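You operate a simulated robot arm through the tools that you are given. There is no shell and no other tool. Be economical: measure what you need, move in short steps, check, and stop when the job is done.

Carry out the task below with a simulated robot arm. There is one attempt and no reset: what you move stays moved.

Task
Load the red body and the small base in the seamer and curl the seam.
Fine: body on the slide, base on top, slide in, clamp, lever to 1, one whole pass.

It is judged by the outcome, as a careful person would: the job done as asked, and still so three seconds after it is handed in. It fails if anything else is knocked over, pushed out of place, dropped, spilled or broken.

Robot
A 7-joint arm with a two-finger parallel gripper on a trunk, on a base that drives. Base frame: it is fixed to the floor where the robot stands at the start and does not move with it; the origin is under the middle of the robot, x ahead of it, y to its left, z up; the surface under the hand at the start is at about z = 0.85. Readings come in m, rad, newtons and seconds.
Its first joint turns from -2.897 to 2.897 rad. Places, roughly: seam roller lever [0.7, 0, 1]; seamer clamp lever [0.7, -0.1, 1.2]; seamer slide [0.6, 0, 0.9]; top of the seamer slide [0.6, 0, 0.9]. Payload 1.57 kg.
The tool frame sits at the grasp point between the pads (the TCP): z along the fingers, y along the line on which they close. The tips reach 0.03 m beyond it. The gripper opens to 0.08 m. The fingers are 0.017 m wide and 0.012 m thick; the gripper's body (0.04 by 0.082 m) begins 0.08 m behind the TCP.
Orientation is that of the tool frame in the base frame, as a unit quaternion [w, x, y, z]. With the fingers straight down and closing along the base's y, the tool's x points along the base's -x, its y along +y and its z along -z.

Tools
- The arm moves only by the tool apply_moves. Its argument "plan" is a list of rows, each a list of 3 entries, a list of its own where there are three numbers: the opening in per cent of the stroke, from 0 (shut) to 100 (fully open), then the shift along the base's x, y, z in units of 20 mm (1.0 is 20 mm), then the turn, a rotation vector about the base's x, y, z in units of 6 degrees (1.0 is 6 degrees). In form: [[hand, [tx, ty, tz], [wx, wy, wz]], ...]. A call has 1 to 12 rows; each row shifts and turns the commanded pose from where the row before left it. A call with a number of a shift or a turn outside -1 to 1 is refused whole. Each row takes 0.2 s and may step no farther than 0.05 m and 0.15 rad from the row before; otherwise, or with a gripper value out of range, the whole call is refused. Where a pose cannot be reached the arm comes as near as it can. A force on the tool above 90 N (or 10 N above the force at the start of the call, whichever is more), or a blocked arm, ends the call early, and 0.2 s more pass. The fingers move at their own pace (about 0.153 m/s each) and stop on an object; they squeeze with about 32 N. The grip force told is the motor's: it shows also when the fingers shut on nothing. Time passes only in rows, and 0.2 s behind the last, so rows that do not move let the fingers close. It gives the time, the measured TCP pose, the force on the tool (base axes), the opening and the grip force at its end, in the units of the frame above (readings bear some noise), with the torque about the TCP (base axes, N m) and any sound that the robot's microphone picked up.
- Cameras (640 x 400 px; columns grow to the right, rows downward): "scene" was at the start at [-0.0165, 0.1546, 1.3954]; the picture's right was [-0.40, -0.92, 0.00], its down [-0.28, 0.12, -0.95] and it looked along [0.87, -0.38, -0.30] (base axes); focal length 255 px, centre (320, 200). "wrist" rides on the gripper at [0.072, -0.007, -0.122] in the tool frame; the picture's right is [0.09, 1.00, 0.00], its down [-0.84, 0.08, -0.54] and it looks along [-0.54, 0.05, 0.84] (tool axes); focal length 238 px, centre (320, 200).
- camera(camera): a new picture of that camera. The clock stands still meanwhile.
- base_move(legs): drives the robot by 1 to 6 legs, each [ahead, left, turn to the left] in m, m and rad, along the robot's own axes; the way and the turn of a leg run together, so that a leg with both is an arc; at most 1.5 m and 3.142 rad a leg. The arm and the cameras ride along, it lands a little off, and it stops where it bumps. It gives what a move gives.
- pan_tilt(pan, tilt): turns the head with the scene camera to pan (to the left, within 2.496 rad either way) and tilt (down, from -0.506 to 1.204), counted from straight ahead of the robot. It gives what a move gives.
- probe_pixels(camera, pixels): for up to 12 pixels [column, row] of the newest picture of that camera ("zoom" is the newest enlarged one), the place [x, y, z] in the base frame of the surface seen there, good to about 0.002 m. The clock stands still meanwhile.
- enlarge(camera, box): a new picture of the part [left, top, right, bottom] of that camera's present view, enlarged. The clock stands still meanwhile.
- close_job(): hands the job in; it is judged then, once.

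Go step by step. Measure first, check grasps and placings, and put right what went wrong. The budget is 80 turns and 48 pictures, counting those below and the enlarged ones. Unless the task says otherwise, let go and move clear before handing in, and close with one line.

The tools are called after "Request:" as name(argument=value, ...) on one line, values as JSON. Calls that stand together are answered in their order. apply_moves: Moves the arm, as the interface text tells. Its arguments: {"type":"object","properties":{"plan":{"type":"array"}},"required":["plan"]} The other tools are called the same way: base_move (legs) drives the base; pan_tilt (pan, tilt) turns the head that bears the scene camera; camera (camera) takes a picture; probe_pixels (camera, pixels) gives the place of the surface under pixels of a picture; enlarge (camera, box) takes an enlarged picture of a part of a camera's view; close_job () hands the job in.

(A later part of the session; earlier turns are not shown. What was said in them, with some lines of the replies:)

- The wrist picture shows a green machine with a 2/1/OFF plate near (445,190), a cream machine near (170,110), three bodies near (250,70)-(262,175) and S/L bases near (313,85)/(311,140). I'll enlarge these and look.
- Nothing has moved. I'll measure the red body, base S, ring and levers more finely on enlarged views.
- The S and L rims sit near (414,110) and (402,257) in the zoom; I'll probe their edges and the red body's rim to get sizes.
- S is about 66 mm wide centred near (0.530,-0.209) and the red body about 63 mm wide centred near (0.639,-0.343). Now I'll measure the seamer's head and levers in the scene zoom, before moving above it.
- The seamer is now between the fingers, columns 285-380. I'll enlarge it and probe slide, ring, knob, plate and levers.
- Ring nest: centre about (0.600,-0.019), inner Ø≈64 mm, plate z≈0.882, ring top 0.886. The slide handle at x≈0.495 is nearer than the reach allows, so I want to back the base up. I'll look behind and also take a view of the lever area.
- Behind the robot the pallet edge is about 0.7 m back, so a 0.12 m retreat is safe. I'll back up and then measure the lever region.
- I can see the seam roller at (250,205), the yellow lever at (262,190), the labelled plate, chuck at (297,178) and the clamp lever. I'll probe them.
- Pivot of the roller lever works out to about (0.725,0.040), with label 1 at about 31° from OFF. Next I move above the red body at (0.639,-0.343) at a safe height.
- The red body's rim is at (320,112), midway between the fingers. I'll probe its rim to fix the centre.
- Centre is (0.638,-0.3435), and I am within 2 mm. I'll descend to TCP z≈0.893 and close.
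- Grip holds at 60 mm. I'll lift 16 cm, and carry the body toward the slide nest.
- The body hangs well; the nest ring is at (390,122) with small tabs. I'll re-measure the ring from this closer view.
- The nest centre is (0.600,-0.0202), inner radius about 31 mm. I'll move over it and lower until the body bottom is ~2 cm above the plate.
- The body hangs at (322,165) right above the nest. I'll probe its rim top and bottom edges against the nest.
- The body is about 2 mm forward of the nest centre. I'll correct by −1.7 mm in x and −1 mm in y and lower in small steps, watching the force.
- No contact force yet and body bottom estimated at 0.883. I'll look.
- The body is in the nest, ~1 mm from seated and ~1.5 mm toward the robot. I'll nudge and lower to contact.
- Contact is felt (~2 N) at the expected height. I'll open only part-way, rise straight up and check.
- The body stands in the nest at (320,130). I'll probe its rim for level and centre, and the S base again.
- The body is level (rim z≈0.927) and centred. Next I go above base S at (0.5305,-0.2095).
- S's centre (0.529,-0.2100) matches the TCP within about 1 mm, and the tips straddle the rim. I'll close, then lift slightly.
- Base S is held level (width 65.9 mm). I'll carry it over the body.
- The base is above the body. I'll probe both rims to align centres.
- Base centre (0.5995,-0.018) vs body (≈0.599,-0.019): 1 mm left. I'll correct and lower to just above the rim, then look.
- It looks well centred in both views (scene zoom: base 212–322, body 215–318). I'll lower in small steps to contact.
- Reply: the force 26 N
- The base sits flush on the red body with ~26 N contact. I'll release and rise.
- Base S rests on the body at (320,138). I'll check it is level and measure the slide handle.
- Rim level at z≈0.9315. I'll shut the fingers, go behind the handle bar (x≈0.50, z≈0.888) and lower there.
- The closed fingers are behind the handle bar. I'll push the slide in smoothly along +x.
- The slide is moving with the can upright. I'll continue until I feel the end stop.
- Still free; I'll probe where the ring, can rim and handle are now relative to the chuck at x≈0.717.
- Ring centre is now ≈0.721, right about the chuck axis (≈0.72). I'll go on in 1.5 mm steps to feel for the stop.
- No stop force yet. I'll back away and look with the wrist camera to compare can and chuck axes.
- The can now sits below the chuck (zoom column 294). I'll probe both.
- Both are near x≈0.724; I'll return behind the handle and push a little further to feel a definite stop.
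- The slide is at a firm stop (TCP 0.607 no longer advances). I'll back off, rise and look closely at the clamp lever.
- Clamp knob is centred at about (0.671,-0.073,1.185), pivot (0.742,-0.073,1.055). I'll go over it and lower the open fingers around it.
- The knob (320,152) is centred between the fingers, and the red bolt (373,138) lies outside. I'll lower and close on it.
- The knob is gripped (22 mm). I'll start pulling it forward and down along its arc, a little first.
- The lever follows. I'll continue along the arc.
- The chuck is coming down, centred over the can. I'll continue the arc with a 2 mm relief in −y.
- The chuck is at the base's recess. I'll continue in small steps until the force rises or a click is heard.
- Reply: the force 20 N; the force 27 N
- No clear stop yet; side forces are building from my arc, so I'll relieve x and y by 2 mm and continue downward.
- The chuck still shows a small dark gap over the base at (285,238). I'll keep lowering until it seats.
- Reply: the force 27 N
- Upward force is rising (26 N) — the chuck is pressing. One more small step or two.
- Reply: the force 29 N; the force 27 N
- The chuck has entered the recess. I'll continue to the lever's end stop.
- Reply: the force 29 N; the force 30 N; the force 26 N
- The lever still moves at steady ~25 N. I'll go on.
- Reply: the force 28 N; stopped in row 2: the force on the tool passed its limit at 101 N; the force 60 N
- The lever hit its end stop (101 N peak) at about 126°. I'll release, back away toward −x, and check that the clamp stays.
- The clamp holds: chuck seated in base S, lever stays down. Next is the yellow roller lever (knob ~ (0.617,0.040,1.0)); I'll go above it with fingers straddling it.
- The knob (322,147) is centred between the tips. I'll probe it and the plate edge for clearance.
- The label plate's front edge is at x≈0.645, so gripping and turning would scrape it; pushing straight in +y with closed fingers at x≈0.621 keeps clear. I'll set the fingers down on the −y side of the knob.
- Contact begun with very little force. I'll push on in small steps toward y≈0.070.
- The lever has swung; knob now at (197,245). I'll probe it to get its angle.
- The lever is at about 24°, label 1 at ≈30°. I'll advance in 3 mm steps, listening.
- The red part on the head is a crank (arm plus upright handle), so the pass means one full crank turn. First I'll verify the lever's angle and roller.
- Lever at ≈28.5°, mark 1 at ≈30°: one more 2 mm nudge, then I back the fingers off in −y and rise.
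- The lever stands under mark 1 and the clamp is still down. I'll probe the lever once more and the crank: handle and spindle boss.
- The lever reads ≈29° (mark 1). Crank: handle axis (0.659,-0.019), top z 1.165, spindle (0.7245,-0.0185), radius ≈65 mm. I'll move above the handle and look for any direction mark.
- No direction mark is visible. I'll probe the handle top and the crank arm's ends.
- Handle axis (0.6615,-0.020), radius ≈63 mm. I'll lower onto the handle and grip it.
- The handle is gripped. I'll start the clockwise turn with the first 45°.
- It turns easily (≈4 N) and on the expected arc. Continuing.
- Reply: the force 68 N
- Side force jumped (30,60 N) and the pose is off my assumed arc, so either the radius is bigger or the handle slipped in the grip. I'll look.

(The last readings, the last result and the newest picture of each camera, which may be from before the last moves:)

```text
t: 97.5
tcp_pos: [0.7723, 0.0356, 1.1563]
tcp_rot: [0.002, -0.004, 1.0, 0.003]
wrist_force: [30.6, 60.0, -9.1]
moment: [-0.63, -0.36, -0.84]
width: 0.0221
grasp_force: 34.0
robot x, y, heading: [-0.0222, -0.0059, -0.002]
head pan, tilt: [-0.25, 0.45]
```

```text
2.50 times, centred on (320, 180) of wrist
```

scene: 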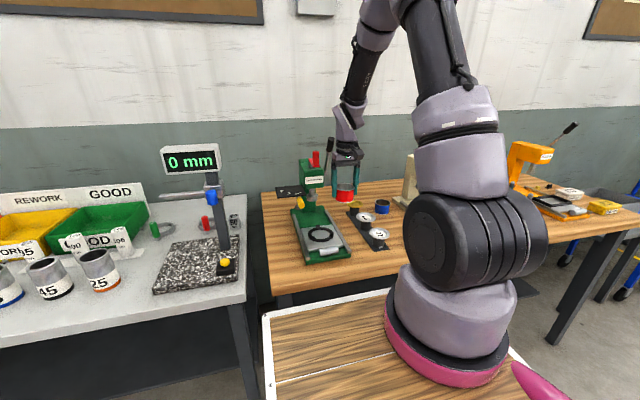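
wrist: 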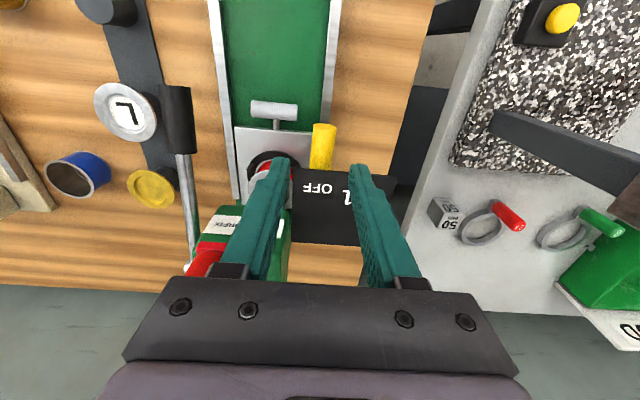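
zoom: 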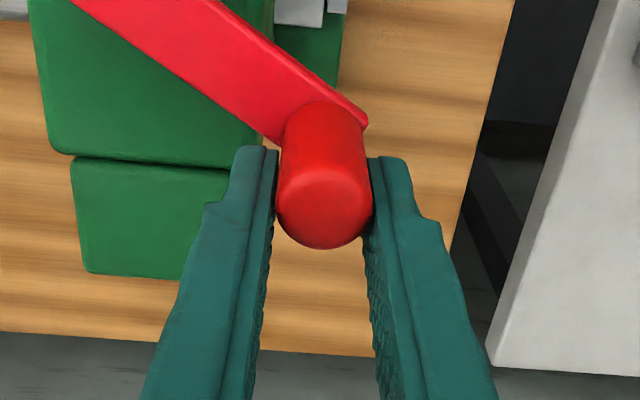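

Request:
probe_pixels(camera="zoom", pixels=[[325, 200], [325, 185], [325, 225], [285, 205], [365, 205], [325, 120], [365, 122], [280, 138], [150, 50], [245, 40], [250, 165], [385, 165]])

```text
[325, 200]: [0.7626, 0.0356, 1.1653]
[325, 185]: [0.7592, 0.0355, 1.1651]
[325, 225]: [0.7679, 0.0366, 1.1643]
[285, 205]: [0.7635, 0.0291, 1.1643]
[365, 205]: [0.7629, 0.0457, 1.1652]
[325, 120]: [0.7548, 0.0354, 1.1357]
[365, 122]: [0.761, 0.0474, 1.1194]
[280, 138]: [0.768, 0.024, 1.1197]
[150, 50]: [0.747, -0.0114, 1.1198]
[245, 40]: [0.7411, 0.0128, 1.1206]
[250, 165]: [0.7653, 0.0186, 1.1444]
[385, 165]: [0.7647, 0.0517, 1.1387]
```

The handle (centre ≈(0.763,0.0365)) has slid ~9 mm to the pad edge, since the push was along the pads; crank is at ≈122°. I'll open, re-centre, turn the hand so it closes along the tangent, regrip, and then turn the hand together with the crank.

Request:
apply_moves(plan=[[65, [0, 0, 0], [0, 0, 0]], [65, [-0.15, 0.3, 0], [0, 0, 1]], [65, [-0.15, 0.3, 0], [0, 0, 1]], [65, [0, 0, 0], [0, 0, 1]], [65, [0, 0, 0], [0, 0, 1]], [65, [0, 0, 0], [0, 0, 1]], [65, [0, 0, 0], [0, 0, 1]], [65, [0, 0, 0], [0, 0, 1]], [65, [0, 0, 0], [0, 0, 1]], [65, [0, 0, 0], [0, 0, 1]], [65, [0, 0, 0], [0, 0, 1]]])

Request:
apply_moves(plan=[[0, [0, 0, 0], [0, 0, 0]], [0, [0, 0, 0], [0, 0, 0]]])

Request:
apply_moves(plan=[[0, [0.286, -0.2, 0], [0, 0, -1]], [0, [0.263, -0.229, 0], [0, 0, -1]], [0, [0.238, -0.255, 0], [0, 0, -1]], [0, [0.21, -0.279, 0], [0, 0, -1]]])

```text
t: 99.9
tcp_pos: [0.7639, 0.0373, 1.1567]
tcp_rot: [0.001, -0.5, 0.866, 0.0]
wrist_force: [0.7, -1.1, -0.5]
moment: [0.0, 0.01, -0.03]
width: 0.0519
grasp_force: 0.0
robot x, y, heading: [-0.0227, 0.0023, 0.005]
head pan, tilt: [-0.25, 0.45]
```

```text
t: 100.5
tcp_pos: [0.7632, 0.0382, 1.1569]
tcp_rot: [0.001, -0.5, 0.866, 0.0]
wrist_force: [3.1, 0.3, 0.9]
moment: [0.36, 0.37, 0.12]
width: 0.0215
grasp_force: 34.6
robot x, y, heading: [-0.0212, -0.002, 0.001]
head pan, tilt: [-0.25, 0.45]
```

```text
t: 101.5
tcp_pos: [0.7847, 0.0196, 1.1558]
tcp_rot: [0.001, -0.308, 0.951, 0.0]
wrist_force: [7.5, 10.8, -0.7]
moment: [-0.11, -0.7, -0.19]
width: 0.022
grasp_force: 34.2
robot x, y, heading: [-0.0237, -0.0011, 0.005]
head pan, tilt: [-0.25, 0.45]
```

The crank follows with low force at ≈146°. I'll continue tracking to about 230°.

Request:
apply_moves(plan=[[0, [0.18, -0.299, 0], [0, 0, -1]], [0, [0.147, -0.316, 0], [0, 0, -1]], [0, [0.114, -0.33, 0], [0, 0, -1]], [0, [0.079, -0.34, 0], [0, 0, -1]], [0, [0.043, -0.346, 0], [0, 0, -1]], [0, [0.006, -0.349, 0], [0, 0, -1]], [0, [-0.03, -0.348, 0], [0, 0, -1]], [0, [-0.067, -0.343, 0], [0, 0, -1]]])

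Request:
apply_moves(plan=[[0, [-0.102, -0.334, 0], [0, 0, -1]], [0, [-0.136, -0.321, 0], [0, 0, -1]], [0, [-0.169, -0.305, 0], [0, 0, -1]], [0, [-0.2, -0.286, 0], [0, 0, -1]], [0, [-0.229, -0.263, 0], [0, 0, -1]], [0, [-0.255, -0.238, 0], [0, 0, -1]]])

```text
t: 103.3
tcp_pos: [0.7937, -0.0369, 1.158]
tcp_rot: [0.002, 0.105, 0.994, 0.0]
wrist_force: [20.3, -4.9, 12.8]
moment: [0.62, -0.02, 0.04]
width: 0.0218
grasp_force: 34.7
robot x, y, heading: [-0.0187, -0.003, -0.0]
head pan, tilt: [-0.25, 0.45]
```

```text
t: 104.7
tcp_pos: [0.7712, -0.0725, 1.1559]
tcp_rot: [0.0, 0.408, 0.913, 0.001]
wrist_force: [7.7, -12.7, 11.7]
moment: [0.11, -0.78, 0.13]
width: 0.0219
grasp_force: 34.9
robot x, y, heading: [-0.0214, 0.0003, 0.01]
head pan, tilt: [-0.25, 0.45]
```

At ≈230° with moderate forces. I'll track to 266°, then open, turn the hand back by 180° about the handle and regrip so that the wrist has room to finish.

Request:
apply_moves(plan=[[0, [-0.279, -0.21, 0], [0, 0, -1]], [0, [-0.299, -0.18, 0], [0, 0, -1]], [0, [-0.316, -0.147, 0], [0, 0, -1]], [0, [-0.33, -0.114, 0], [0, 0, -1]], [0, [-0.34, -0.079, 0], [0, 0, -1]], [0, [-0.346, -0.043, 0], [0, 0, -1]]])

Request:
apply_moves(plan=[[65, [0, 0, 0], [0, 0, 0]], [65, [0, 0, 0], [0, 0, 0]], [65, [0, 0, 0], [0, 0, 1]], [65, [0, 0, 0], [0, 0, 1]], [65, [0, 0, 0], [0, 0, 1]], [65, [0, 0, 0], [0, 0, 1]], [65, [0, 0, 0], [0, 0, 1]], [65, [0, 0, 0], [0, 0, 1]], [65, [0, 0, 0], [0, 0, 1]], [65, [0, 0, 0], [0, 0, 1]], [65, [0, 0, 0], [0, 0, 1]], [65, [0, 0, 0], [0, 0, 1]]])

Request:
apply_moves(plan=[[65, [0, 0, 0], [0, 0, 1]], [65, [0, 0, 0], [0, 0, 1]], [65, [0, 0, 0], [0, 0, 1]], [65, [0, 0, 0], [0, 0, 1]], [65, [0, 0, 0], [0, 0, 1]], [65, [0, 0, 0], [0, 0, 1]], [65, [0, 0, 0], [0, 0, 1]], [65, [0, 0, 0], [0, 0, 1]], [65, [0, 0, 0], [0, 0, 1]], [65, [0, 0, 0], [0, 0, 1]]])

Request:
apply_moves(plan=[[65, [0, 0, 0], [0, 0, 1]], [65, [0, 0, 0], [0, 0, 1]], [65, [0, 0, 0], [0, 0, 1]], [65, [0, 0, 0], [0, 0, 1]], [65, [0, 0, 0], [0, 0, 1]], [65, [0, 0, 0], [0, 0, 1]], [65, [0, 0, 0], [0, 0, 1]], [65, [0, 0, 0], [0, 0, 1]], [65, [0, 0, 0], [0, 0, 1]], [65, [0, 0, 0], [0, 0, 1]], [0, [0, 0, 0], [0, 0, 0]], [0, [0, 0, 0], [0, 0, 0]]])

```text
t: 106.1
tcp_pos: [0.7325, -0.0878, 1.1554]
tcp_rot: [0.0, 0.67, 0.742, 0.0]
wrist_force: [0.2, -12.3, 4.3]
moment: [0.05, -0.73, 0.13]
width: 0.0218
grasp_force: 35.1
robot x, y, heading: [-0.0214, 0.0022, 0.006]
head pan, tilt: [-0.25, 0.45]
```

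```text
t: 108.7
tcp_pos: [0.7326, -0.0854, 1.1554]
tcp_rot: [0.001, 0.207, 0.978, 0.0]
wrist_force: [0.1, 0.1, -0.6]
moment: [0.01, 0.02, -0.03]
width: 0.052
grasp_force: 0.0
robot x, y, heading: [-0.0229, -0.0021, 0.004]
head pan, tilt: [-0.25, 0.45]
```

```text
t: 110.9
tcp_pos: [0.734, -0.0865, 1.1568]
tcp_rot: [0.0, -0.31, 0.951, 0.0]
wrist_force: [0.3, 0.3, 1.0]
moment: [-0.01, -0.02, 0.01]
width: 0.0519
grasp_force: 0.0
robot x, y, heading: [-0.0224, 0.003, 0.002]
head pan, tilt: [-0.25, 0.45]
```

```text
t: 113.5
tcp_pos: [0.7326, -0.0865, 1.156]
tcp_rot: [0.0, 0.743, -0.669, 0.0]
wrist_force: [-2.6, -0.9, -1.6]
moment: [0.31, -0.67, 0.15]
width: 0.0216
grasp_force: 34.7
robot x, y, heading: [-0.0179, 0.0013, -0.005]
head pan, tilt: [-0.25, 0.45]
```

Regripped at 266°. I'll finish the turn to slightly past 360°.

Request:
apply_moves(plan=[[0, [-0.349, -0.006, 0], [0, 0, -1]], [0, [-0.348, 0.03, 0], [0, 0, -1]], [0, [-0.343, 0.067, 0], [0, 0, -1]], [0, [-0.334, 0.102, 0], [0, 0, -1]], [0, [-0.321, 0.136, 0], [0, 0, -1]], [0, [-0.305, 0.169, 0], [0, 0, -1]], [0, [-0.286, 0.2, 0], [0, 0, -1]], [0, [-0.263, 0.229, 0], [0, 0, -1]], [0, [-0.238, 0.255, 0], [0, 0, -1]]])

Request:
apply_moves(plan=[[0, [-0.21, 0.279, 0], [0, 0, -1]], [0, [-0.18, 0.299, 0], [0, 0, -1]], [0, [-0.147, 0.316, 0], [0, 0, -1]], [0, [-0.114, 0.33, 0], [0, 0, -1]], [0, [-0.079, 0.34, 0], [0, 0, -1]], [0, [-0.043, 0.346, 0], [0, 0, -1]], [0, [-0.006, 0.349, 0], [0, 0, -1]], [0, [0.03, 0.348, 0], [0, 0, -1]], [0, [0.067, 0.343, 0], [0, 0, -1]], [0, [0, 0, 0], [0, 0, 0]]])

```text
t: 115.5
tcp_pos: [0.6772, -0.0633, 1.1555]
tcp_rot: [0.001, -0.357, 0.934, 0.0]
wrist_force: [10.6, 7.5, 3.8]
moment: [0.2, 0.58, -0.02]
width: 0.0217
grasp_force: 35.4
robot x, y, heading: [-0.0187, 0.0009, -0.0]
head pan, tilt: [-0.25, 0.45]
```

```text
t: 117.7
tcp_pos: [0.6649, -0.0043, 1.1546]
tcp_rot: [0.001, 0.106, 0.994, -0.001]
wrist_force: [17.6, -5.8, 9.8]
moment: [-0.59, 0.44, -0.06]
width: 0.0218
grasp_force: 34.9
robot x, y, heading: [-0.0192, -0.0011, 0.006]
head pan, tilt: [-0.25, 0.45]
5 turns are left
```

The crank has passed its start point by ~14°, so the pass is complete. I'll open, rise clear and take the last look.

Request:
apply_moves(plan=[[60, [0, 0, 0], [0, 0, 0]], [60, [0, 0, 0], [0, 0, 0]], [60, [0, 0, 0.5], [0, 0, 0]], [60, [0, 0, 1], [0, 0, 0]], [60, [0, 0, 1], [0, 0, 0]], [60, [0, 0, 1], [0, 0, 0]], [60, [0, 0, 1], [0, 0, 0]], [60, [-1, 0, 0.5], [0, 0, 0]], [60, [-1, -0.5, 0], [0, 0, 0]], [60, [-1, -0.5, 0], [0, 0, 0]], [60, [-1, -0.5, 0], [0, 0, 0]], [60, [-1, -0.5, 0], [0, 0, 0]]])

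Request:
enlarge(camera="scene", box=[250, 140, 390, 270])

```text
t: 120.3
tcp_pos: [0.5637, -0.0424, 1.2572]
tcp_rot: [0.0, 0.105, 0.994, 0.0]
wrist_force: [0.3, 0.6, -0.9]
moment: [-0.01, -0.01, 0.01]
width: 0.0479
grasp_force: 0.0
robot x, y, heading: [-0.0192, -0.0017, 0.002]
head pan, tilt: [-0.25, 0.45]
```

```text
3.08 times, centred on (320, 205) of scene
4 turns are left
```

zoom: 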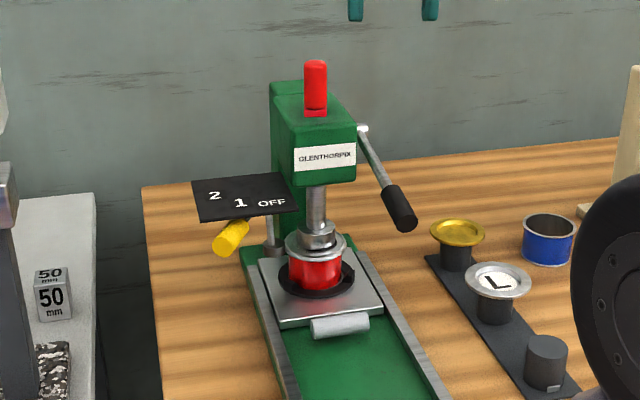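

The last picture shows the slide in, the clamp lever down, the yellow lever under 1, the crank just past a full turn, and nothing else moved. I'm handing it in.

Request:
close_job()

```text
The job is handed in.
```

The red body and small base S are loaded in the green seamer, with the slide in, the clamp down, the roller lever at 1 and the crank turned one full pass (about 374°, clockwise). No other part was moved and the hand is clear. I judged the seam only from the final picture; I did not measure it.
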